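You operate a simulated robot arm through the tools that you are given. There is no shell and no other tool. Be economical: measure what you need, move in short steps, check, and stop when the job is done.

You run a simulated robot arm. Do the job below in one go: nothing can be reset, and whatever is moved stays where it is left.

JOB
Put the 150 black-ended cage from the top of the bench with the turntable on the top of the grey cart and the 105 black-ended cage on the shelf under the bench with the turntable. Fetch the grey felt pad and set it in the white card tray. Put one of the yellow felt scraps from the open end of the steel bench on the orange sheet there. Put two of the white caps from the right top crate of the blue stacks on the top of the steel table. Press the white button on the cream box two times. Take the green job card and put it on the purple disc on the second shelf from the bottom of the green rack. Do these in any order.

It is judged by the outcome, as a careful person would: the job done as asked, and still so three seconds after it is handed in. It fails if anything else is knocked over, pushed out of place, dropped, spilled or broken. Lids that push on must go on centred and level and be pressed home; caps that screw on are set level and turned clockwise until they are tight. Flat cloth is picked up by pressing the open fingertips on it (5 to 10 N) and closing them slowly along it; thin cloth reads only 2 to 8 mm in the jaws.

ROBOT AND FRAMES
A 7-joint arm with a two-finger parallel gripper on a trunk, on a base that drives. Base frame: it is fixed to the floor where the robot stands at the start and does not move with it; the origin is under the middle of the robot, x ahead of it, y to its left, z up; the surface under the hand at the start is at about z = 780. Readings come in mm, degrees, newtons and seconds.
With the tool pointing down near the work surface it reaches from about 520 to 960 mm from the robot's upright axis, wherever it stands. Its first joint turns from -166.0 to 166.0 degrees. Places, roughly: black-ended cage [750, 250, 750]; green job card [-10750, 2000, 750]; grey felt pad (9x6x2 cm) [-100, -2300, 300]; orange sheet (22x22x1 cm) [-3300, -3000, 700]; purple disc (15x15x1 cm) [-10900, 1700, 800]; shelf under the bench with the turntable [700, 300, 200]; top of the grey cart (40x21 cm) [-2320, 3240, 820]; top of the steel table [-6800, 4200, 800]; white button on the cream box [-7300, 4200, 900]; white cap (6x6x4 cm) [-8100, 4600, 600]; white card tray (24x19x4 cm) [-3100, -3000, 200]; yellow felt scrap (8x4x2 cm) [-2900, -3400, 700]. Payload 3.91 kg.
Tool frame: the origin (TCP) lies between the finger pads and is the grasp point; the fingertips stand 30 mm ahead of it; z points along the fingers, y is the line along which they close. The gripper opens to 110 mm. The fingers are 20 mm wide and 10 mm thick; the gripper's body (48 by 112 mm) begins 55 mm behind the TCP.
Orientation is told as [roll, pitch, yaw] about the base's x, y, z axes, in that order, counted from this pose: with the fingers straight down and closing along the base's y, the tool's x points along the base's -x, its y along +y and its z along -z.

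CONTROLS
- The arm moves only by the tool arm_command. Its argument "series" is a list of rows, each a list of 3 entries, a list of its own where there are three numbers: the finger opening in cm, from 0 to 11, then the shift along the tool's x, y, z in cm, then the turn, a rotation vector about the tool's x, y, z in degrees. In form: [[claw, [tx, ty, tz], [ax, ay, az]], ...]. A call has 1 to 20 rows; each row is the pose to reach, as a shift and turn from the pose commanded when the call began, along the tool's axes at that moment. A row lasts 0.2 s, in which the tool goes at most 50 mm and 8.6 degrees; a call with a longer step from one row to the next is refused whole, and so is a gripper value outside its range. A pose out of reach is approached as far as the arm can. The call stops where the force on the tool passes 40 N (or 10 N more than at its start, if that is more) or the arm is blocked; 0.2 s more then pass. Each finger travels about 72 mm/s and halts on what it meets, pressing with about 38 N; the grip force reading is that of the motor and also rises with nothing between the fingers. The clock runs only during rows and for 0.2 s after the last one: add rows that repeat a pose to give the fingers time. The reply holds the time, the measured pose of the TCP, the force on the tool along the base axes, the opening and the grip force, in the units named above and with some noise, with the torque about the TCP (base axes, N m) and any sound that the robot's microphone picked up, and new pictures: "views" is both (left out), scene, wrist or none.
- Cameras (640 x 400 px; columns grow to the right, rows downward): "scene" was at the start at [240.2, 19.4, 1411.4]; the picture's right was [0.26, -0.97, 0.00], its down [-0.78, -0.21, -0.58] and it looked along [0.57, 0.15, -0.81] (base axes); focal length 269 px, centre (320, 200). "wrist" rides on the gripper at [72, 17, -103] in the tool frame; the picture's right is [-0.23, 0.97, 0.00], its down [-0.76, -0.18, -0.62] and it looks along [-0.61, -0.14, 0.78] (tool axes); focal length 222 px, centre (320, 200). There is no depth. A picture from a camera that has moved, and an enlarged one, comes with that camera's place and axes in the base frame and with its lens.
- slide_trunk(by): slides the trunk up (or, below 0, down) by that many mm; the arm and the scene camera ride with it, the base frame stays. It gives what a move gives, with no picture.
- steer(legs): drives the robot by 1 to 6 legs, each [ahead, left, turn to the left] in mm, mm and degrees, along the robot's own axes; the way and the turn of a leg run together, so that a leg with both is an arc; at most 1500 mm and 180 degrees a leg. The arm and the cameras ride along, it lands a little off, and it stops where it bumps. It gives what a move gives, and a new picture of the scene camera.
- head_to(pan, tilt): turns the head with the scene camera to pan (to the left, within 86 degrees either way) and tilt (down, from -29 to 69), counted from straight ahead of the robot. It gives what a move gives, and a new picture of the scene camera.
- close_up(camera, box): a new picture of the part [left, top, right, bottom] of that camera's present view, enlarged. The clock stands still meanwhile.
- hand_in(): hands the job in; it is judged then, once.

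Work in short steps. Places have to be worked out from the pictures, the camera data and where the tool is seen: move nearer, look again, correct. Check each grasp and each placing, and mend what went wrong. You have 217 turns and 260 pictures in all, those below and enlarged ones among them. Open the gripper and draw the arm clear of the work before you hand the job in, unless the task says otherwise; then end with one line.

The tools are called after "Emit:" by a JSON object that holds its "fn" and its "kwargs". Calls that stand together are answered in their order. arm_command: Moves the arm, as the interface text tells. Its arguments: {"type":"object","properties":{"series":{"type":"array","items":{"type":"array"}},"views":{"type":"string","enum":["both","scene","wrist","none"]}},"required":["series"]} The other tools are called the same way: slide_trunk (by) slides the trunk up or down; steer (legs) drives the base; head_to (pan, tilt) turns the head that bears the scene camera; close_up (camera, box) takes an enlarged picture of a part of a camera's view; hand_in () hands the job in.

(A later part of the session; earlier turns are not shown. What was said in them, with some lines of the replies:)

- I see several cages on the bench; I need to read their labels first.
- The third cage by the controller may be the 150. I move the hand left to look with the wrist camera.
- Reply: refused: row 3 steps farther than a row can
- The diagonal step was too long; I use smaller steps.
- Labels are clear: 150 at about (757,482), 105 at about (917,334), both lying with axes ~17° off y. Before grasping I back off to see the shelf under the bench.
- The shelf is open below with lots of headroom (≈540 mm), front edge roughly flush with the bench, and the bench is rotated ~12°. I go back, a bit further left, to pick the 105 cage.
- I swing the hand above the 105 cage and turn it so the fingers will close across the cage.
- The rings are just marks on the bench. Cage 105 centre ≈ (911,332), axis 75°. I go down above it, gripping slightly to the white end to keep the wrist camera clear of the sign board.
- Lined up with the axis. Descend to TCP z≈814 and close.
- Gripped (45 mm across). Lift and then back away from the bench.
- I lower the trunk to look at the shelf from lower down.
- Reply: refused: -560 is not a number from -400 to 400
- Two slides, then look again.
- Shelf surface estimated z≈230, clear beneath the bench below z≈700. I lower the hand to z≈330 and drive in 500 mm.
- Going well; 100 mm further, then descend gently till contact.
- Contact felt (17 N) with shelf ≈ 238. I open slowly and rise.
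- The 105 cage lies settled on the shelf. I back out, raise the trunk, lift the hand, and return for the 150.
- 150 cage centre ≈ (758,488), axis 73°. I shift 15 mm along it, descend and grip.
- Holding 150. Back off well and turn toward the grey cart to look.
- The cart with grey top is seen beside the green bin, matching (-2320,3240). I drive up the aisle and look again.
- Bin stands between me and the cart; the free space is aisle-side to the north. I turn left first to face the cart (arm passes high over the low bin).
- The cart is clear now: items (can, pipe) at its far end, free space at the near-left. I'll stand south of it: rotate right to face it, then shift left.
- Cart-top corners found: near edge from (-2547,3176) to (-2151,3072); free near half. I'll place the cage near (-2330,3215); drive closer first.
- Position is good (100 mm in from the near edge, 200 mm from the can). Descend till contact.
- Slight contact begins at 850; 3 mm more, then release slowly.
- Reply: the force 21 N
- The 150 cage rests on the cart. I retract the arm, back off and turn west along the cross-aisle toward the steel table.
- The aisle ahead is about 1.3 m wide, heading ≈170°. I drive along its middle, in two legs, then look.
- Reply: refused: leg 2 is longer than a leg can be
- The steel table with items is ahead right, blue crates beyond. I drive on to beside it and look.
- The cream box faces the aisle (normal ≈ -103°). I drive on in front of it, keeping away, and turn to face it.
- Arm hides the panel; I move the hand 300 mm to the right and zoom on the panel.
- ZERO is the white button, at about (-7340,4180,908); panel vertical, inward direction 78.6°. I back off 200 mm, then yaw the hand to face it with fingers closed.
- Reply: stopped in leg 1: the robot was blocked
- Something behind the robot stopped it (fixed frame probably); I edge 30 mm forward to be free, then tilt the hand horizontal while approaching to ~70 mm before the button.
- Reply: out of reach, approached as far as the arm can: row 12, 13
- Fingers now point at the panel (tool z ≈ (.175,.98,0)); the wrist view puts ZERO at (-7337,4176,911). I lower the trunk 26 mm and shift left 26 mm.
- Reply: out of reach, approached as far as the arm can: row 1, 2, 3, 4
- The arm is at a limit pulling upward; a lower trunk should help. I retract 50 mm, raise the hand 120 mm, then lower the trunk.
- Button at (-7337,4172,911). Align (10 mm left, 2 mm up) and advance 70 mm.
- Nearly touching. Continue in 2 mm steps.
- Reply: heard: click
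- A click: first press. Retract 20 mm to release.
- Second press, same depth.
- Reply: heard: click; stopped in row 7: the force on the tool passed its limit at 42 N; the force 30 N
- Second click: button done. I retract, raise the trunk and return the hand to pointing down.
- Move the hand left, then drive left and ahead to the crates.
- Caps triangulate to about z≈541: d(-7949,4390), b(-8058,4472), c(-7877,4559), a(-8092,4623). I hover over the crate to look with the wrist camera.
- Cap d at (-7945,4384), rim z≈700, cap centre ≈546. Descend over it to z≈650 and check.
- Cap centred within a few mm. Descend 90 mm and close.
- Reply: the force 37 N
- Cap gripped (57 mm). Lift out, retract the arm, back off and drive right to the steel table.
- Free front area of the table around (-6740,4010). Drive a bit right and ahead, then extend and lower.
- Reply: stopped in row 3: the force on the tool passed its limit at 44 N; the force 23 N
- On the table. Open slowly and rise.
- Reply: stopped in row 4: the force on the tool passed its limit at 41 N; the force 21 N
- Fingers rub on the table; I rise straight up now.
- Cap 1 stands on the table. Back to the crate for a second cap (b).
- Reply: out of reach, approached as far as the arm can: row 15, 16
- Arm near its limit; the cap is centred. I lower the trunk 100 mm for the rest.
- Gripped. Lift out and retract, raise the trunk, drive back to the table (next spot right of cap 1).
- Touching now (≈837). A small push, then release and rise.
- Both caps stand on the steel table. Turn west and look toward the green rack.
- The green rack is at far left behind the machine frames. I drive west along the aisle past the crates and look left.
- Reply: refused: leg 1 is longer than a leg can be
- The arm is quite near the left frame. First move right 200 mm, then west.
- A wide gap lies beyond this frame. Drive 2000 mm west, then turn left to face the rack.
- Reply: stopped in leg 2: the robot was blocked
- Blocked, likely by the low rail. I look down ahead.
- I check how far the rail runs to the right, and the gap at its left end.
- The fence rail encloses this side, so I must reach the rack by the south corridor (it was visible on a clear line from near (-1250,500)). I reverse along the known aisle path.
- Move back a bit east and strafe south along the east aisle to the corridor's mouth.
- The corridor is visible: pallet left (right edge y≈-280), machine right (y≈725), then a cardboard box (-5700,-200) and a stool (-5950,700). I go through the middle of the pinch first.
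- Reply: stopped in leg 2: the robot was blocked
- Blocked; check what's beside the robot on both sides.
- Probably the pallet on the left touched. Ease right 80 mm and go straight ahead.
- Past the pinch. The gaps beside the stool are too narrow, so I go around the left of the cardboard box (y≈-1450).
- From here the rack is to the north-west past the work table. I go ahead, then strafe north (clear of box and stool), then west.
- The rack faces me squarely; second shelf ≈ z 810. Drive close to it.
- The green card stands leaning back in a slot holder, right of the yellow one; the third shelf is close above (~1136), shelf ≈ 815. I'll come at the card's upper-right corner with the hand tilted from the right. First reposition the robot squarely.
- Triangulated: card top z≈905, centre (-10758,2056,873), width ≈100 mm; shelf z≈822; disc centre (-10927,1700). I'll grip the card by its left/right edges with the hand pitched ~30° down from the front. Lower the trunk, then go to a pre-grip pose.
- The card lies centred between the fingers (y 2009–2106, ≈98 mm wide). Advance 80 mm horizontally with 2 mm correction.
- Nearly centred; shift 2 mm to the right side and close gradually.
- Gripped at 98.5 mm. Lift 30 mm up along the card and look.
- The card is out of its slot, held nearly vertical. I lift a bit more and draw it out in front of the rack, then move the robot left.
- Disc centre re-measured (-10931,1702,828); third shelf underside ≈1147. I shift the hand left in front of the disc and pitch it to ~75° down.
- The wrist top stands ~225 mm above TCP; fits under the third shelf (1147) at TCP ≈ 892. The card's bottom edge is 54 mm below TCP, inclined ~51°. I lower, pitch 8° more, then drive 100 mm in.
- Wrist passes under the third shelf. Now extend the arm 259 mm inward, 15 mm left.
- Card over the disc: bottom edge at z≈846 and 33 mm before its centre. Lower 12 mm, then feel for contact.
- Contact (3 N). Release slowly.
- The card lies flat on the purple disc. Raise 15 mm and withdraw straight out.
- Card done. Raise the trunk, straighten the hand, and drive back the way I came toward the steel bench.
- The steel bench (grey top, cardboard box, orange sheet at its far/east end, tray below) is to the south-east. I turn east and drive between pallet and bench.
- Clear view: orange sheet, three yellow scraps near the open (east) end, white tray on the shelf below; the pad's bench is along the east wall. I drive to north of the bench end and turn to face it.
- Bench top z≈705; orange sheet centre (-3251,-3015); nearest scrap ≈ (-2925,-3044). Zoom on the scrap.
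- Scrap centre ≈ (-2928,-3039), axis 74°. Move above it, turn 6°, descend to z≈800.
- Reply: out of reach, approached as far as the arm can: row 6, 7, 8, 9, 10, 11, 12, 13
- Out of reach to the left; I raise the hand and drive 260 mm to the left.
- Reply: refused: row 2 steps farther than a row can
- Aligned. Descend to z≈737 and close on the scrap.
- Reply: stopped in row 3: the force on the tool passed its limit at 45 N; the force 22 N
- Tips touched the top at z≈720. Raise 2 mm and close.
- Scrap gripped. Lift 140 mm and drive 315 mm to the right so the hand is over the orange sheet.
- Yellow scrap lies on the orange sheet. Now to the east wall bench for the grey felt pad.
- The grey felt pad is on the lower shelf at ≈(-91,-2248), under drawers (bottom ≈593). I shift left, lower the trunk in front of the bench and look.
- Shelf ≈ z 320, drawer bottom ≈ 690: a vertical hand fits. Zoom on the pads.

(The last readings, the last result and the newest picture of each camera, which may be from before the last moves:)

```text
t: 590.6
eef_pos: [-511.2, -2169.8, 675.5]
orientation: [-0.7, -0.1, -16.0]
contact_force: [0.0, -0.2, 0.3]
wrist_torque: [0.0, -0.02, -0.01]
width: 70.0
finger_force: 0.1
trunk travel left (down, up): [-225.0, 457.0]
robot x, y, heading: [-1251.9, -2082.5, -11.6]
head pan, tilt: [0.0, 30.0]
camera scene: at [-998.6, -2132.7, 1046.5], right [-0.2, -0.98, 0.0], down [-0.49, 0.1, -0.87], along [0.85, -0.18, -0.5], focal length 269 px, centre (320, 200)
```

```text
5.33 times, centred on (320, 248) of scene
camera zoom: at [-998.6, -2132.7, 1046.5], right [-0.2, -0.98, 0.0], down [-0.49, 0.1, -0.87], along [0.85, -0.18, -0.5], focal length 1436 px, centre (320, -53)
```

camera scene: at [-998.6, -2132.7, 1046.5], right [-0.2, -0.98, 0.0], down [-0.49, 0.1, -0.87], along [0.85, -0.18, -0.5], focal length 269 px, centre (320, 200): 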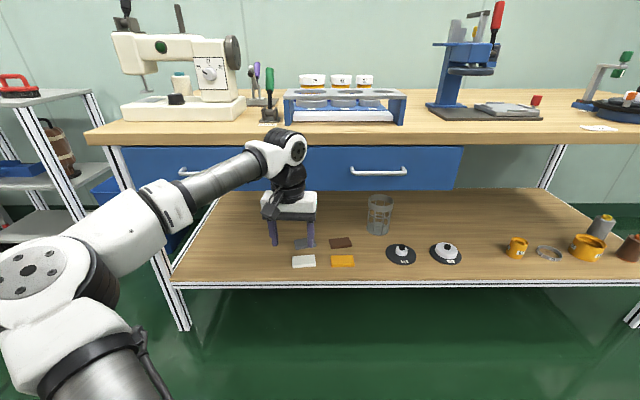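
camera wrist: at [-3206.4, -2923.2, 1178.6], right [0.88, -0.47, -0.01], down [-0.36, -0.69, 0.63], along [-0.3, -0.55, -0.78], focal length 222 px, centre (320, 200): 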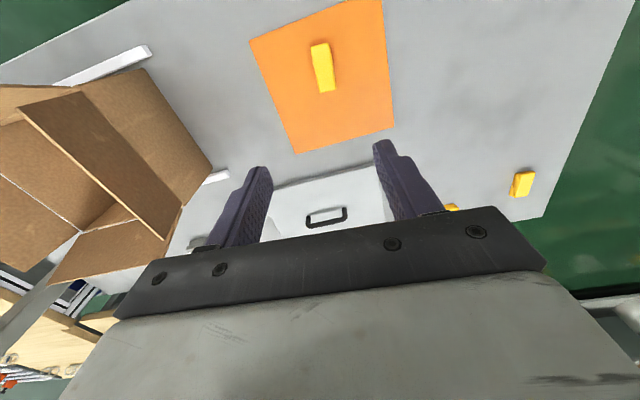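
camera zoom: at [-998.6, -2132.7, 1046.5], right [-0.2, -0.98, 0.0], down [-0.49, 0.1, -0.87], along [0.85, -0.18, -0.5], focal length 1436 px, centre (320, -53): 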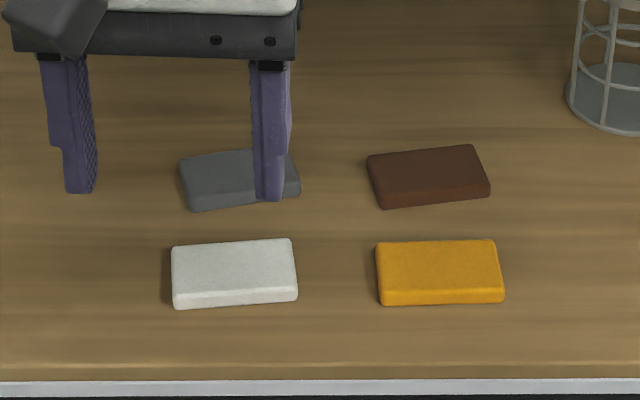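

Pads are ~2 cm thick blocks; the grey one's long side lies along base y. Lower the trunk 200 more, turn the hand to yaw 0, then drive in.

Emit:
{"fn": "slide_trunk", "kwargs": {"by": -200}}

Emit:
{"fn": "arm_command", "kwargs": {"series": [[8, [0, 0, 1.5], [0, 0, -5]], [9, [0, 0, 3], [0, 0, -10]], [10, [0, 0, 5.5], [0, 0, -15]], [10.6, [0, 0, 5.5], [0, 0, -15]]], "views": "none"}}

Emit:
{"fn": "steer", "kwargs": {"legs": [[230, 0, 0]]}}

```text
t: 593.0
eef_pos: [-512.6, -2171.9, 523.7]
orientation: [-0.4, -0.4, -16.1]
contact_force: [-0.3, 0.2, 0.0]
wrist_torque: [0.01, 0.01, 0.0]
width: 70.0
finger_force: 0.1
trunk travel left (down, up): [-67.0, 616.0]
robot x, y, heading: [-1259.2, -2079.3, -11.9]
head pan, tilt: [0.0, 30.0]
stopped: the arm was blocked; the commanded pose is now the measured one
```

```text
t: 594.0
eef_pos: [-512.5, -2170.8, 467.6]
orientation: [-0.7, -0.2, -1.1]
contact_force: [0.2, -0.6, 0.0]
wrist_torque: [-0.01, -0.01, 0.0]
width: 105.9
finger_force: 0.0
trunk travel left (down, up): [-67.0, 616.0]
robot x, y, heading: [-1251.3, -2083.7, -11.7]
head pan, tilt: [0.0, 30.0]
```

```text
t: 595.5
eef_pos: [-343.0, -2201.1, 467.0]
orientation: [-0.1, -0.4, -2.5]
contact_force: [0.1, 0.8, 0.9]
wrist_torque: [0.0, 0.03, -0.01]
width: 105.9
finger_force: 0.1
trunk travel left (down, up): [-67.0, 616.0]
robot x, y, heading: [-1067.6, -2117.6, -11.3]
head pan, tilt: [0.0, 30.0]
stopped in leg 1: the robot was blocked; the commanded pose is now the measured one
camera scene: at [-818.5, -2166.1, 891.6], right [-0.19, -0.98, 0.0], down [-0.48, 0.09, -0.87], along [0.85, -0.17, -0.49], focal length 269 px, centre (320, 200)
```

scene: 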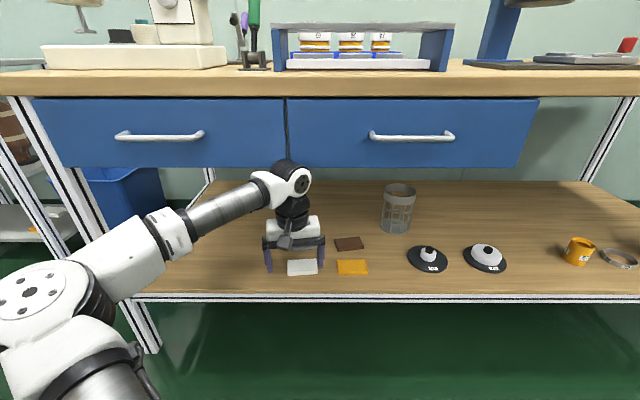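

The wrist top (≈702) likely met the drawer front. Back off, lower the hand to z≈385, check, and drive in again.

Emit:
{"fn": "steer", "kwargs": {"legs": [[-120, 0, 0]]}}

Emit:
{"fn": "arm_command", "kwargs": {"series": [[10.6, [0, 0, 3], [0, 0, 0]], [10.6, [0, 0, 6], [0, 0, 0]], [10.6, [0, 0, 8], [0, 0, 0]], [10.6, [0, 0, 8], [0, 0, 0]]]}}

```text
t: 596.8
eef_pos: [-460.7, -2178.3, 465.5]
orientation: [-0.1, -0.1, -2.5]
contact_force: [-0.9, -1.5, 0.1]
wrist_torque: [0.0, -0.01, -0.01]
width: 106.2
finger_force: 0.1
trunk travel left (down, up): [-67.0, 616.0]
robot x, y, heading: [-1188.9, -2094.2, -11.3]
head pan, tilt: [0.0, 30.0]
camera scene: at [-935.9, -2143.5, 891.4], right [-0.19, -0.98, 0.0], down [-0.49, 0.1, -0.87], along [0.85, -0.17, -0.5], focal length 269 px, centre (320, 200)
```

scene: 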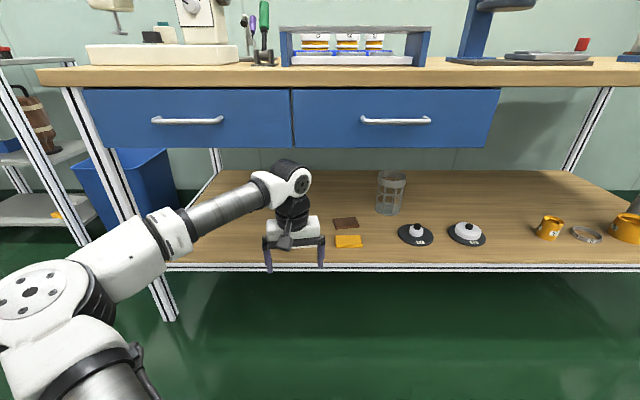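

```text
t: 597.8
eef_pos: [-461.4, -2177.9, 385.1]
orientation: [-0.2, -0.1, -2.5]
contact_force: [0.0, -1.1, 1.0]
wrist_torque: [0.0, 0.03, 0.01]
width: 106.1
finger_force: 0.1
trunk travel left (down, up): [-67.0, 616.0]
robot x, y, heading: [-1186.9, -2093.1, -11.1]
head pan, tilt: [0.0, 30.0]
camera scene: at [-934.7, -2142.4, 891.3], right [-0.19, -0.98, 0.0], down [-0.49, 0.09, -0.87], along [0.85, -0.17, -0.5], focal length 269 px, centre (320, 200)
camera wrist: at [-531.5, -2157.7, 488.9], right [0.27, 0.96, 0.0], down [0.75, -0.21, 0.62], along [0.6, -0.17, -0.78], focal length 222 px, centre (320, 200)
```

scene: 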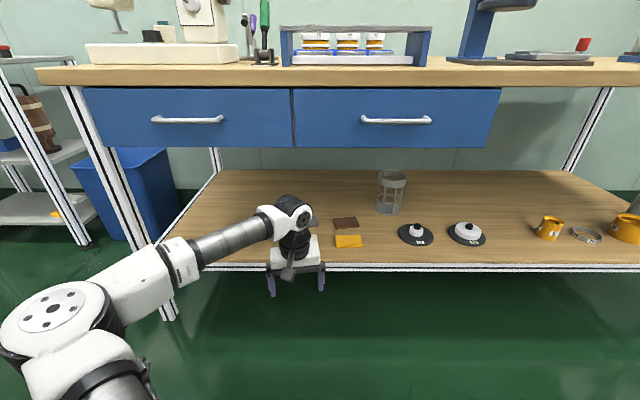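
wrist: 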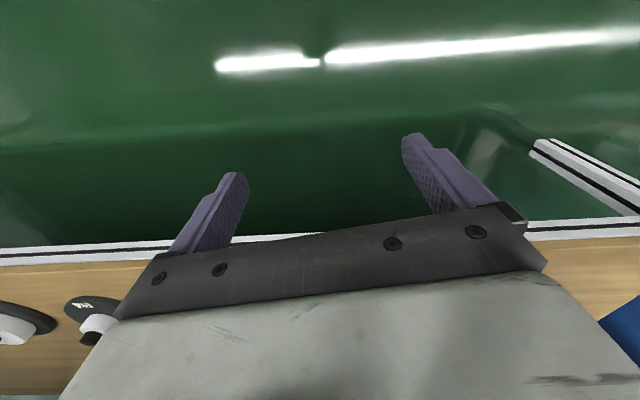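

Hand now low enough. Drive 200 mm in.

Emit:
{"fn": "steer", "kwargs": {"legs": [[200, 0, 0]]}}

Emit:
{"fn": "close_up", "kwargs": {"camera": "wrist", "box": [0, 0, 640, 400]}}

```text
t: 599.4
eef_pos: [-264.9, -2214.2, 387.4]
orientation: [-0.1, -0.1, -2.3]
contact_force: [0.4, 0.8, 1.0]
wrist_torque: [-0.01, -0.02, -0.01]
width: 106.1
finger_force: 0.1
trunk travel left (down, up): [-67.0, 616.0]
robot x, y, heading: [-992.6, -2134.0, -11.3]
head pan, tilt: [0.0, 30.0]
camera scene: at [-738.7, -2181.3, 891.4], right [-0.19, -0.98, 0.0], down [-0.49, 0.09, -0.87], along [0.85, -0.17, -0.5], focal length 269 px, centre (320, 200)
```

scene: 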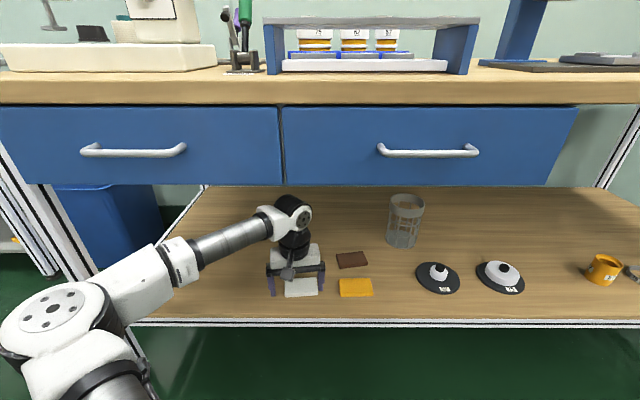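

```text
1.00 times, centred on (320, 200) of wrist (not enlarged: the box is as wide or as high as the picture)
camera zoom: at [-334.9, -2195.3, 489.7], right [0.27, 0.96, 0.0], down [0.75, -0.21, 0.63], along [0.6, -0.17, -0.78], focal length 222 px, centre (320, 200)
```

zoom: 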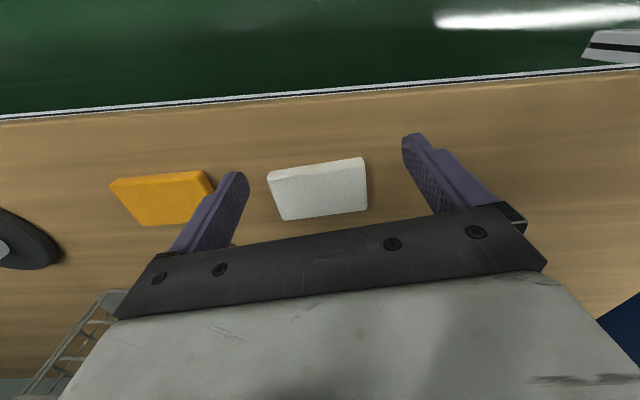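

Emit:
{"fn": "arm_command", "kwargs": {"series": [[10.6, [-3.2, -0.8, 0], [0, 0, 0]], [10.6, [-6.4, -1.6, 0], [0, 0, 0]], [10.6, [-9.6, -2.4, 0], [0, 0, 0]], [10.6, [-9.6, -2.4, 0], [0, 0, 0]]], "views": "wrist"}}

```text
t: 600.4
eef_pos: [-169.9, -2243.0, 387.6]
orientation: [0.1, -0.2, -2.5]
contact_force: [0.1, 0.4, -0.4]
wrist_torque: [0.0, 0.02, -0.05]
width: 105.7
finger_force: 0.1
trunk travel left (down, up): [-67.0, 616.0]
robot x, y, heading: [-992.2, -2131.8, -11.0]
head pan, tilt: [0.0, 30.0]
camera wrist: at [-240.0, -2222.5, 490.3], right [0.27, 0.96, 0.0], down [0.75, -0.21, 0.63], along [0.6, -0.17, -0.78], focal length 222 px, centre (320, 200)
```

wrist: 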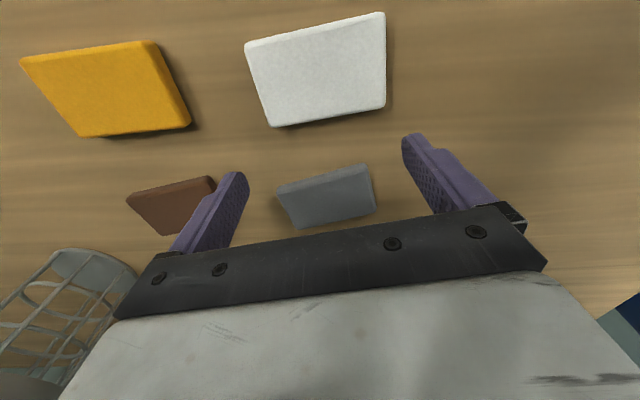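

Grey pad centre ≈ (-117,-2250), aligned to y. Move over it, turn 2.5°, and descend gently.

Emit:
{"fn": "arm_command", "kwargs": {"series": [[10.8, [-2.6, -0.3, 0], [0, 0, -1.3]], [10.8, [-5.2, -0.5, 0], [0, 0, -2.5]], [10.8, [-5.2, -0.5, 1.5], [0, 0, -2.5]], [10.8, [-5.2, -0.5, 2.5], [0, 0, -2.5]], [10.8, [-5.2, -0.5, 3.2], [0, 0, -2.5]], [10.8, [-5.2, -0.5, 3.2], [0, 0, -2.5]]], "views": "wrist"}}

```text
t: 601.8
eef_pos: [-118.6, -2251.7, 354.8]
orientation: [-0.1, -0.1, -0.1]
contact_force: [0.3, 0.4, -0.2]
wrist_torque: [0.0, -0.03, 0.0]
width: 108.0
finger_force: 0.0
trunk travel left (down, up): [-67.0, 616.0]
robot x, y, heading: [-991.4, -2135.3, -10.8]
head pan, tilt: [0.0, 30.0]
camera wrist: at [-189.3, -2233.8, 457.7], right [0.23, 0.97, 0.0], down [0.76, -0.18, 0.62], along [0.61, -0.14, -0.78], focal length 222 px, centre (320, 200)
```

wrist: 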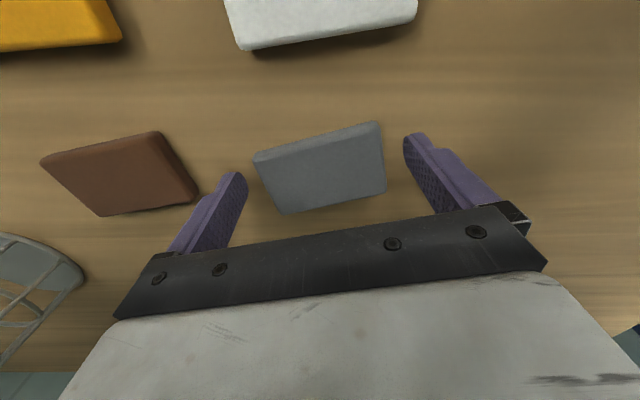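

Emit:
{"fn": "arm_command", "kwargs": {"series": [[10.8, [-0.5, 0.1, 0.4], [0, 0, 0]], [10.8, [-0.5, 0.1, 0.8], [0, 0, 0]], [10.8, [-0.5, 0.1, 1.2], [0, 0, 0]], [10.8, [-0.5, 0.1, 1.2], [0, 0, 0]]], "views": "none"}}

```text
t: 602.8
eef_pos: [-113.5, -2250.4, 342.3]
orientation: [-0.1, -0.1, 0.1]
contact_force: [0.0, -1.0, 1.6]
wrist_torque: [0.0, 0.05, 0.0]
width: 108.0
finger_force: 0.1
trunk travel left (down, up): [-67.0, 616.0]
robot x, y, heading: [-989.2, -2133.6, -11.0]
head pan, tilt: [0.0, 30.0]
```

Nearly at the shelf (tips 312). Close on the pad.

Emit:
{"fn": "arm_command", "kwargs": {"series": [[10, [0, 0, 0], [0, 0, 0]], [9, [0, 0, 0], [0, 0, 0]], [8, [0, 0, 0], [0, 0, 0]], [7.5, [0, 0, 0], [0, 0, 0]], [7, [0, 0, 0], [0, 0, 0]], [7, [0, 0, 0], [0, 0, 0]], [7, [0, 0, 0], [0, 0, 0]]], "views": "wrist"}}

```text
t: 604.4
eef_pos: [-113.6, -2249.5, 342.9]
orientation: [-0.1, -0.1, 0.1]
contact_force: [-0.1, 0.6, -0.3]
wrist_torque: [0.01, 0.0, 0.02]
width: 89.1
finger_force: 38.4
trunk travel left (down, up): [-67.0, 616.0]
robot x, y, heading: [-993.3, -2132.6, -11.1]
head pan, tilt: [0.0, 30.0]
camera wrist: at [-183.9, -2232.6, 446.2], right [0.23, 0.97, 0.0], down [0.76, -0.18, 0.63], along [0.61, -0.14, -0.78], focal length 222 px, centre (320, 200)
```

wrist: 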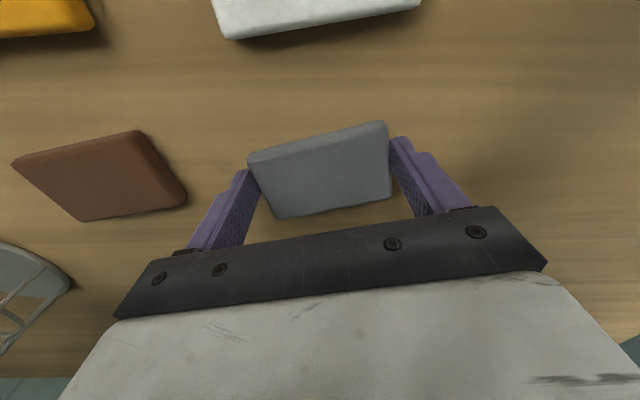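

Gripped (89 mm). Lift 50 mm and back out.

Emit:
{"fn": "arm_command", "kwargs": {"series": [[7, [0, 0, -1.5], [0, 0, 0]], [7, [0, 0, -3.5], [0, 0, 0]], [7, [0, 0, -5], [0, 0, 0]], [7, [0, 0, -5], [0, 0, 0]]], "views": "wrist"}}

Emit:
{"fn": "steer", "kwargs": {"legs": [[-500, 0, 0]]}}

```text
t: 605.4
eef_pos: [-113.5, -2250.0, 393.5]
orientation: [0.0, -0.4, 0.1]
contact_force: [-0.6, 0.0, -0.8]
wrist_torque: [0.03, -0.01, -0.01]
width: 88.7
finger_force: 38.5
trunk travel left (down, up): [-67.0, 616.0]
robot x, y, heading: [-992.2, -2130.1, -11.0]
head pan, tilt: [0.0, 30.0]
camera wrist: at [-184.3, -2233.1, 497.1], right [0.23, 0.97, 0.0], down [0.76, -0.18, 0.63], along [0.61, -0.14, -0.78], focal length 222 px, centre (320, 200)
```

wrist: 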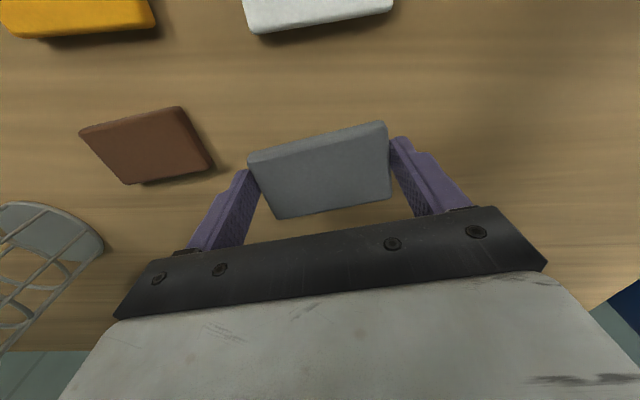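

```text
t: 608.4
eef_pos: [-608.6, -2155.8, 393.1]
orientation: [-0.1, -0.2, -0.1]
contact_force: [-0.2, 0.4, 0.5]
wrist_torque: [-0.01, 0.02, -0.03]
width: 88.8
finger_force: 38.2
trunk travel left (down, up): [-67.0, 616.0]
robot x, y, heading: [-1486.4, -2033.7, -11.0]
head pan, tilt: [0.0, 30.0]
camera scene: at [-1234.8, -2085.7, 891.3], right [-0.19, -0.98, 0.0], down [-0.49, 0.1, -0.87], along [0.85, -0.17, -0.5], focal length 269 px, centre (320, 200)
```

scene: 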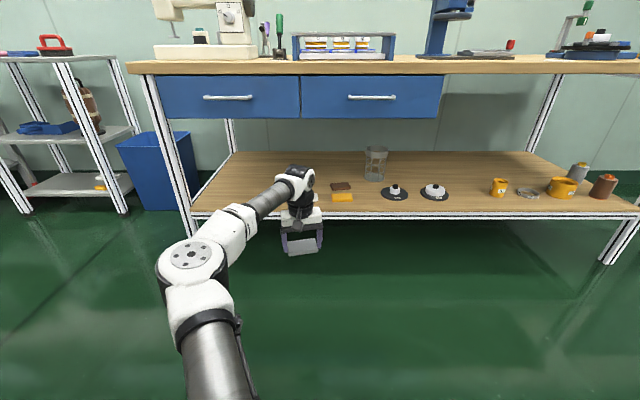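

Pad held. The tray is best reached from the bench's open east end. Raise the trunk, move south, turn around to face west.

Emit:
{"fn": "slide_trunk", "kwargs": {"by": 250}}

Emit:
{"fn": "steer", "kwargs": {"legs": [[60, -607, 0], [60, -607, 0], [0, 0, -90], [0, 0, -90]]}}

Emit:
{"fn": "head_to", "kwargs": {"pan": 0, "tilt": 25}}

```text
t: 610.9
eef_pos: [-607.7, -2155.7, 636.3]
orientation: [0.0, 0.1, 0.0]
contact_force: [-0.3, -0.1, 0.4]
wrist_torque: [-0.01, -0.01, 0.01]
width: 88.6
finger_force: 38.0
trunk travel left (down, up): [-317.0, 366.0]
robot x, y, heading: [-1484.7, -2032.9, -11.1]
head pan, tilt: [0.0, 30.0]
```

```text
t: 628.8
eef_pos: [-2464.3, -3113.5, 636.3]
orientation: [0.0, 0.1, 179.0]
contact_force: [-0.1, 0.1, 0.5]
wrist_torque: [0.01, 0.03, 0.04]
width: 88.4
finger_force: 38.0
trunk travel left (down, up): [-317.0, 366.0]
robot x, y, heading: [-1590.8, -3247.8, 167.9]
head pan, tilt: [0.0, 30.0]
camera scene: at [-1843.9, -3193.0, 1138.2], right [0.21, 0.98, 0.0], down [0.49, -0.11, -0.87], along [-0.85, 0.18, -0.5], focal length 269 px, centre (320, 200)
```

scene: 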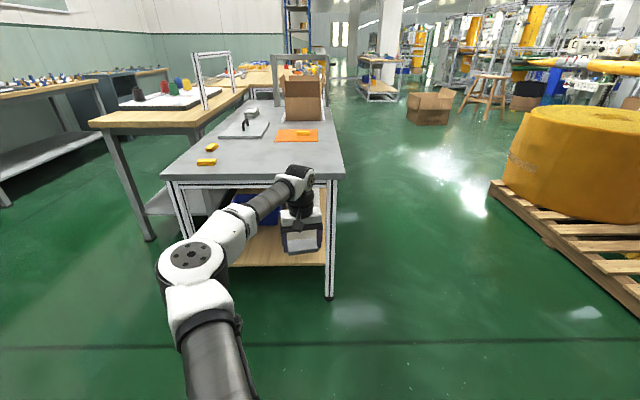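

```text
t: 629.5
eef_pos: [-2465.9, -3113.1, 637.1]
orientation: [0.0, 0.1, 179.0]
contact_force: [0.7, -0.1, -0.4]
wrist_torque: [-0.02, 0.0, -0.01]
width: 88.8
finger_force: 37.9
trunk travel left (down, up): [-317.0, 366.0]
robot x, y, heading: [-1589.9, -3250.2, 167.8]
head pan, tilt: [0.0, 25.0]
camera scene: at [-1845.5, -3192.7, 1146.1], right [0.21, 0.98, 0.0], down [0.41, -0.09, -0.91], along [-0.89, 0.19, -0.42], focal length 269 px, centre (320, 200)
```

scene: 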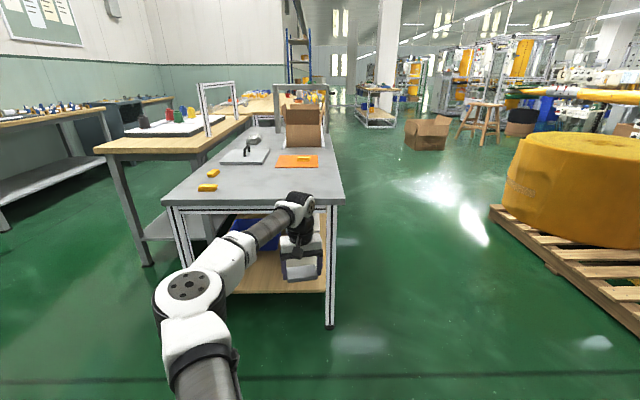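

Emit:
{"fn": "slide_trunk", "kwargs": {"by": -245}}

Emit:
{"fn": "close_up", "kwargs": {"camera": "scene", "box": [160, 150, 400, 330]}}

```text
t: 632.0
eef_pos: [-2465.6, -3113.2, 391.7]
orientation: [0.0, 0.1, 179.0]
contact_force: [0.7, 0.5, -1.2]
wrist_torque: [-0.01, 0.04, 0.01]
width: 88.4
finger_force: 38.3
trunk travel left (down, up): [-72.0, 611.0]
robot x, y, heading: [-1588.8, -3248.9, 167.9]
head pan, tilt: [0.0, 25.0]
```

```text
2.22 times, centred on (280, 240) of scene
camera zoom: at [-1845.5, -3192.7, 901.2], right [0.21, 0.98, 0.0], down [0.41, -0.09, -0.91], along [-0.89, 0.19, -0.42], focal length 598 px, centre (409, 111)
```

zoom: 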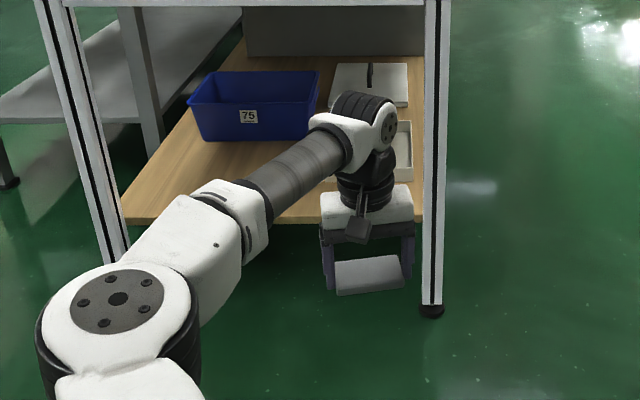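

Tray centre ≈ (-3044,-3026), floor ≈225, rim ≈262, lower shelf clear around. Align the hand with the tray, lower to z≈325, strafe left then drive in.

Emit:
{"fn": "arm_command", "kwargs": {"series": [[7, [0, 0, 2.5], [0, 0, 4]], [7, [0, 0, 5], [0, 0, 8]], [7, [0, 0, 6.5], [0, 0, 10.5]], [7, [0, 0, 6.5], [0, 0, 10.5]]], "views": "none"}}

Emit:
{"fn": "steer", "kwargs": {"legs": [[0, 40, 0], [380, 0, 0]]}}

```text
t: 633.0
eef_pos: [-2466.4, -3113.1, 325.1]
orientation: [0.0, 0.1, 168.4]
contact_force: [0.7, 0.7, -0.2]
wrist_torque: [0.01, 0.02, -0.01]
width: 88.4
finger_force: 38.1
trunk travel left (down, up): [-72.0, 611.0]
robot x, y, heading: [-1585.1, -3248.3, 167.8]
head pan, tilt: [0.0, 25.0]
```

```text
t: 636.0
eef_pos: [-2845.9, -3085.2, 325.5]
orientation: [-0.2, 0.1, 169.1]
contact_force: [0.5, 0.5, 0.4]
wrist_torque: [-0.03, 0.02, 0.0]
width: 88.4
finger_force: 38.0
trunk travel left (down, up): [-72.0, 611.0]
robot x, y, heading: [-1968.2, -3212.0, 168.6]
head pan, tilt: [0.0, 25.0]
camera scene: at [-2225.6, -3156.4, 901.2], right [0.2, 0.98, 0.0], down [0.41, -0.08, -0.91], along [-0.89, 0.18, -0.42], focal length 269 px, centre (320, 200)
```

scene: 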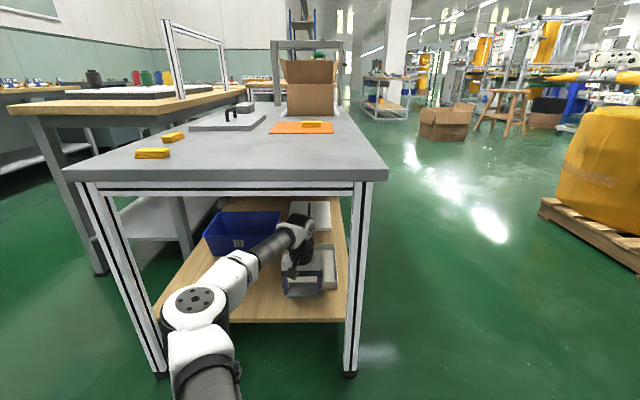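

Emit:
{"fn": "close_up", "kwargs": {"camera": "scene", "box": [230, 190, 390, 330]}}

Emit:
{"fn": "close_up", "kwargs": {"camera": "wrist", "box": [0, 0, 640, 400]}}

```text
2.86 times, centred on (310, 260) of scene
camera zoom: at [-2225.6, -3156.4, 901.2], right [0.2, 0.98, 0.0], down [0.41, -0.08, -0.91], along [-0.89, 0.18, -0.42], focal length 769 px, centre (349, 29)
```

zoom: 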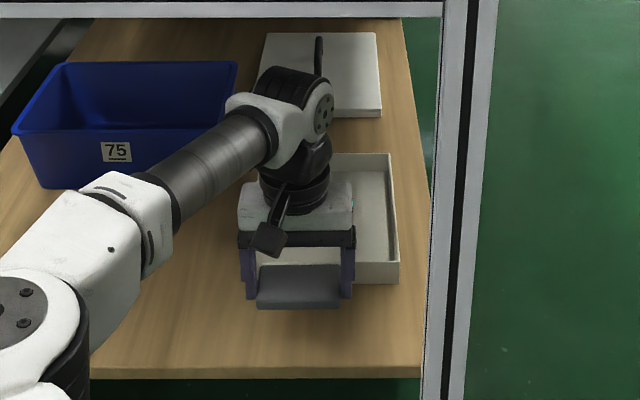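

```text
1.00 times, centred on (320, 200) of wrist (not enlarged: the box is as wide or as high as the picture)
camera zoom: at [-2777.1, -3114.2, 429.2], right [-0.41, -0.91, 0.0], down [-0.72, 0.32, 0.62], along [-0.57, 0.25, -0.78], focal length 222 px, centre (320, 200)
```

zoom: 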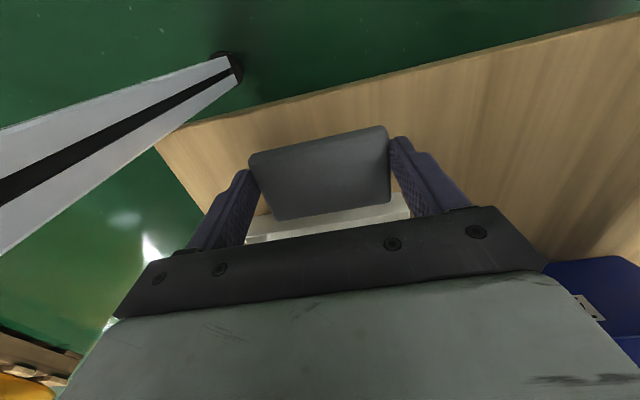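

Drive the remaining 213 mm ahead (17 mm right) and check.

Emit:
{"fn": "steer", "kwargs": {"legs": [[213, -17, 0]]}}

Emit:
{"fn": "close_up", "kwargs": {"camera": "scene", "box": [180, 180, 420, 380]}}

Emit:
{"fn": "close_up", "kwargs": {"camera": "wrist", "box": [0, 0, 640, 400]}}

```text
t: 637.7
eef_pos: [-3052.5, -3025.7, 327.0]
orientation: [0.1, 0.1, 169.1]
contact_force: [0.9, 0.1, 0.5]
wrist_torque: [0.03, 0.02, -0.01]
width: 88.2
finger_force: 38.1
trunk travel left (down, up): [-72.0, 611.0]
robot x, y, heading: [-2171.6, -3146.7, 168.6]
head pan, tilt: [0.0, 25.0]
camera scene: at [-2431.9, -3096.8, 901.2], right [0.2, 0.98, 0.0], down [0.41, -0.08, -0.91], along [-0.89, 0.18, -0.42], focal length 269 px, centre (320, 200)
```

scene: 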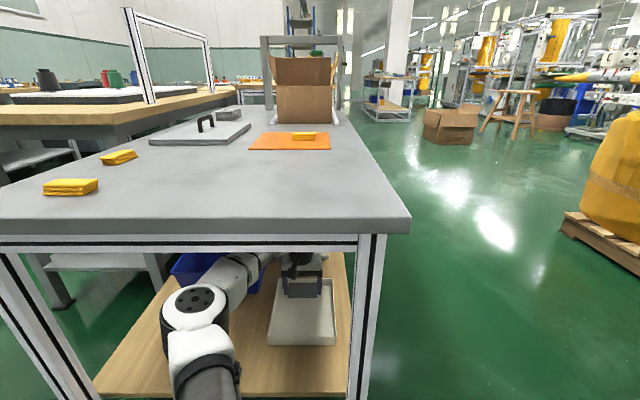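

```text
2.00 times, centred on (300, 280) of scene
camera zoom: at [-2431.9, -3096.8, 901.2], right [0.2, 0.98, 0.0], down [0.41, -0.08, -0.91], along [-0.89, 0.18, -0.42], focal length 538 px, centre (360, 40)
```

zoom: 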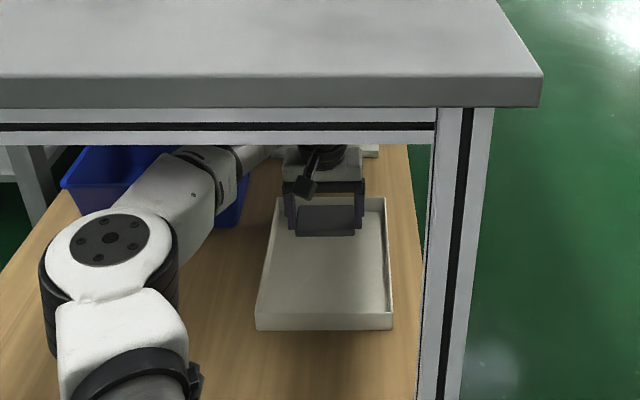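

```text
1.00 times, centred on (320, 200) of wrist (not enlarged: the box is as wide or as high as the picture)
camera zoom: at [-2983.4, -3054.9, 429.3], right [-0.41, -0.91, 0.0], down [-0.72, 0.32, 0.62], along [-0.57, 0.25, -0.78], focal length 222 px, centre (320, 200)
```

zoom: 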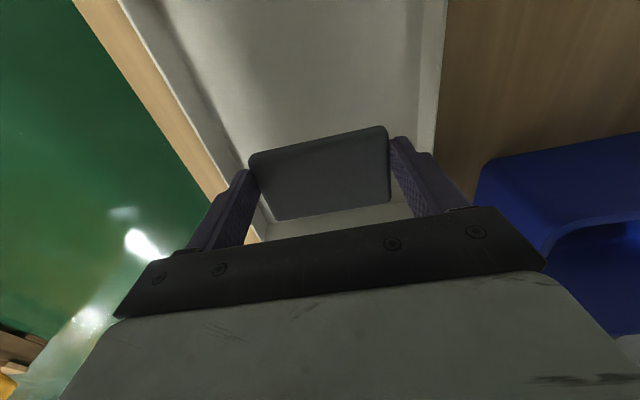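

Hand is centred in the tray within ~6 mm. Lower 50 mm, then gently.

Emit:
{"fn": "arm_command", "kwargs": {"series": [[7, [0, -0.5, 2], [0, 0, 0]], [7, [0, -0.5, 4], [0, 0, 0]], [7, [0, -0.5, 5], [0, 0, 0]], [7, [0, -0.5, 5.5], [0, 0, 0]], [7, [0, -0.5, 5.5], [0, 0, 0]]]}}

```text
t: 638.9
eef_pos: [-3051.5, -3020.1, 269.6]
orientation: [0.0, 0.2, 169.0]
contact_force: [0.6, 0.2, -0.6]
wrist_torque: [-0.02, 0.02, 0.03]
width: 88.9
finger_force: 37.7
trunk travel left (down, up): [-72.0, 611.0]
robot x, y, heading: [-2173.9, -3151.0, 168.6]
head pan, tilt: [0.0, 25.0]
camera scene: at [-2431.9, -3096.8, 901.2], right [0.2, 0.98, 0.0], down [0.41, -0.08, -0.91], along [-0.89, 0.18, -0.42], focal length 269 px, centre (320, 200)
camera wrist: at [-2982.7, -3050.1, 373.5], right [-0.41, -0.91, 0.0], down [-0.72, 0.32, 0.62], along [-0.57, 0.25, -0.78], focal length 222 px, centre (320, 200)
```

scene: 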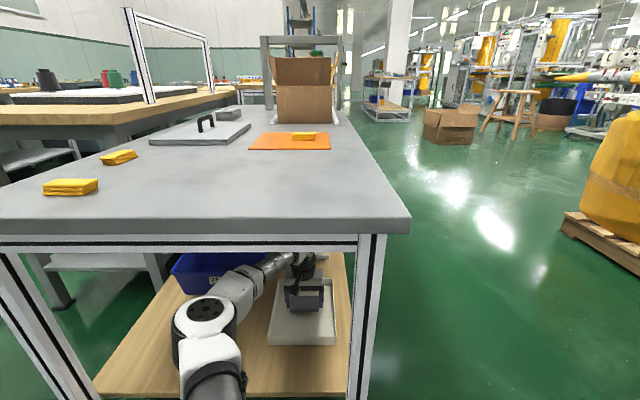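
wrist: 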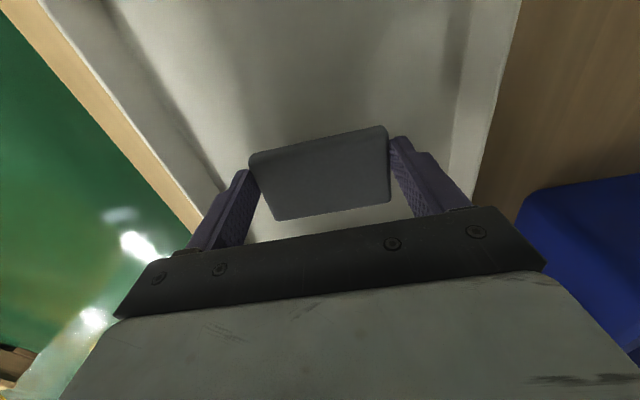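

Emit:
{"fn": "arm_command", "kwargs": {"series": [[7, [0, 0, 0.3], [0, 0, 0]], [7, [0, 0, 0.6], [0, 0, 0]], [7, [0, 0, 0.9], [0, 0, 0]], [7, [0, 0, 1.2], [0, 0, 0]], [7, [0, 0, 1.2], [0, 0, 0]]], "views": "none"}}

```text
t: 640.1
eef_pos: [-3052.5, -3020.2, 259.7]
orientation: [-0.1, 0.2, 169.1]
contact_force: [-0.4, 0.4, -0.1]
wrist_torque: [0.01, -0.03, 0.0]
width: 88.7
finger_force: 37.9
trunk travel left (down, up): [-72.0, 611.0]
robot x, y, heading: [-2174.9, -3150.3, 168.4]
head pan, tilt: [0.0, 25.0]
```

Emit:
{"fn": "arm_command", "kwargs": {"series": [[7, [0, 0, 0.3], [0, 0, 0]], [7, [0, 0, 0.6], [0, 0, 0]], [7, [0, 0, 0.9], [0, 0, 0]], [7, [0, 0, 0.9], [0, 0, 0]]], "views": "none"}}

```text
t: 640.9
eef_pos: [-3053.3, -3020.4, 258.2]
orientation: [0.0, -0.2, 169.2]
contact_force: [6.9, -2.0, 22.0]
wrist_torque: [-0.21, -0.14, 0.04]
width: 88.6
finger_force: 37.8
trunk travel left (down, up): [-72.0, 611.0]
robot x, y, heading: [-2171.4, -3149.3, 168.4]
head pan, tilt: [0.0, 25.0]
stopped in row 4: the force on the tool passed its limit at 43 N (the readings are from after the stop); the commanded pose is now the measured one
```

Contact with the tray floor at TCP≈258. Rise 3 mm while releasing to avoid rubbing, then lift.

Emit:
{"fn": "arm_command", "kwargs": {"series": [[7, [0, 0, -0.3], [0, 0, 0]], [9.2, [0, 0, -0.3], [0, 0, 0]], [9.7, [0, 0, -0.3], [0, 0, 0]], [10.2, [0, 0, -0.4], [0, 0, 0]], [10.2, [0, 0, -0.8], [0, 0, 0]], [10.2, [0, 0, -2.5], [0, 0, 0]], [10.2, [0, 0, -5], [0, 0, 0]], [10.2, [0, 0, -7.5], [0, 0, 0]], [10.2, [0, 0, -10], [0, 0, 0]], [10.2, [0, 0, -10], [0, 0, 0]]]}}

```text
t: 643.1
eef_pos: [-3052.3, -3019.9, 354.1]
orientation: [0.0, 0.0, 169.1]
contact_force: [0.7, 0.3, 0.3]
wrist_torque: [0.0, -0.03, -0.01]
width: 102.1
finger_force: 0.1
trunk travel left (down, up): [-72.0, 611.0]
robot x, y, heading: [-2176.6, -3147.9, 168.7]
head pan, tilt: [0.0, 25.0]
camera scene: at [-2431.7, -3096.9, 901.2], right [0.2, 0.98, 0.0], down [0.41, -0.08, -0.91], along [-0.89, 0.18, -0.42], focal length 269 px, centre (320, 200)
camera wrist: at [-2982.9, -3050.0, 456.7], right [-0.41, -0.91, 0.0], down [-0.71, 0.32, 0.62], along [-0.57, 0.25, -0.78], focal length 222 px, centre (320, 200)
```

scene: 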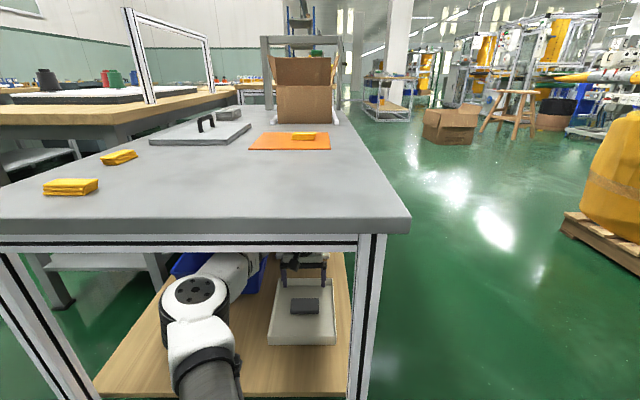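
wrist: 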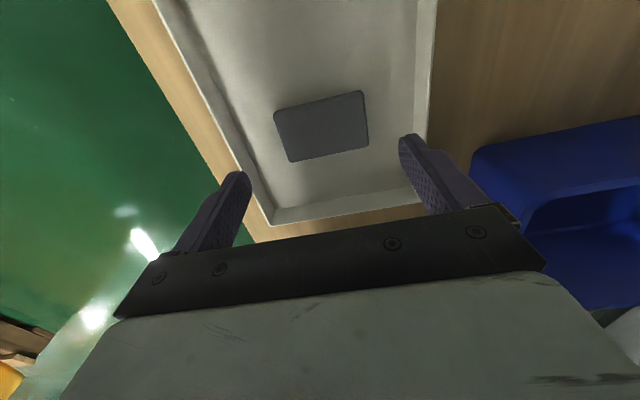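

The pad rests flat in the tray. Back out and raise the trunk to finish clear.

Emit:
{"fn": "steer", "kwargs": {"legs": [[-650, 0, 0]]}}

Emit:
{"fn": "slide_trunk", "kwargs": {"by": 300}}

Emit:
{"fn": "close_up", "kwargs": {"camera": "scene", "box": [150, 130, 400, 330]}}

```text
t: 646.8
eef_pos: [-2407.3, -3150.2, 352.5]
orientation: [-0.1, 0.0, 169.1]
contact_force: [-0.4, -0.9, 0.0]
wrist_torque: [0.0, 0.02, 0.03]
width: 102.2
finger_force: 0.1
trunk travel left (down, up): [-72.0, 611.0]
robot x, y, heading: [-1530.9, -3278.0, 168.4]
head pan, tilt: [0.0, 25.0]
camera scene: at [-1787.7, -3227.7, 901.2], right [0.2, 0.98, 0.0], down [0.41, -0.08, -0.91], along [-0.89, 0.18, -0.42], focal length 269 px, centre (320, 200)
```

scene: 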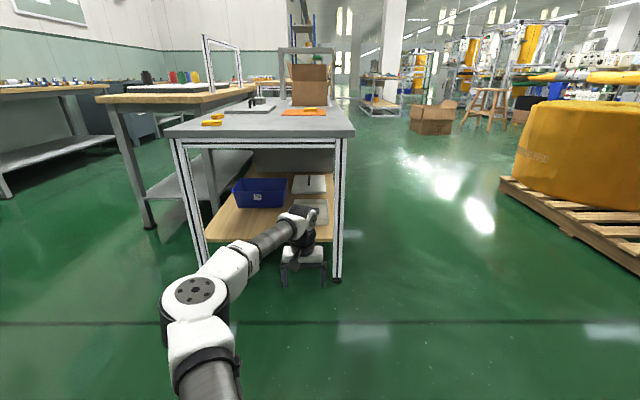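

```text
t: 649.8
eef_pos: [-2408.1, -3151.5, 653.0]
orientation: [-0.1, 0.0, 169.1]
contact_force: [0.4, 0.5, -1.0]
wrist_torque: [0.03, 0.02, -0.03]
width: 101.9
finger_force: 0.1
trunk travel left (down, up): [-372.0, 311.0]
robot x, y, heading: [-1530.5, -3280.2, 168.5]
head pan, tilt: [0.0, 25.0]
```

```text
2.00 times, centred on (275, 230) of scene
camera zoom: at [-1787.7, -3227.7, 1201.1], right [0.2, 0.98, 0.0], down [0.41, -0.08, -0.91], along [-0.89, 0.18, -0.42], focal length 538 px, centre (410, 140)
```

zoom: 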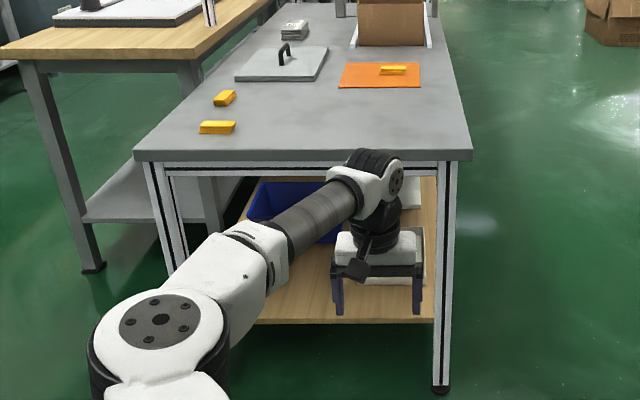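

All parts of the job are done, the gripper is open and empty, and the arm is clear of the work, so I hand in.

Emit:
{"fn": "hand_in", "kwargs": {}}

```text
The job is handed in.
```

The whole job is done and handed in, and I saw nothing else displaced: both cages, the grey pad, a yellow scrap, two caps and the green card are placed as asked, and the white ZERO button was pressed twice (two clicks heard); the robot was blocked four times while driving and I couldn't see what it touched.
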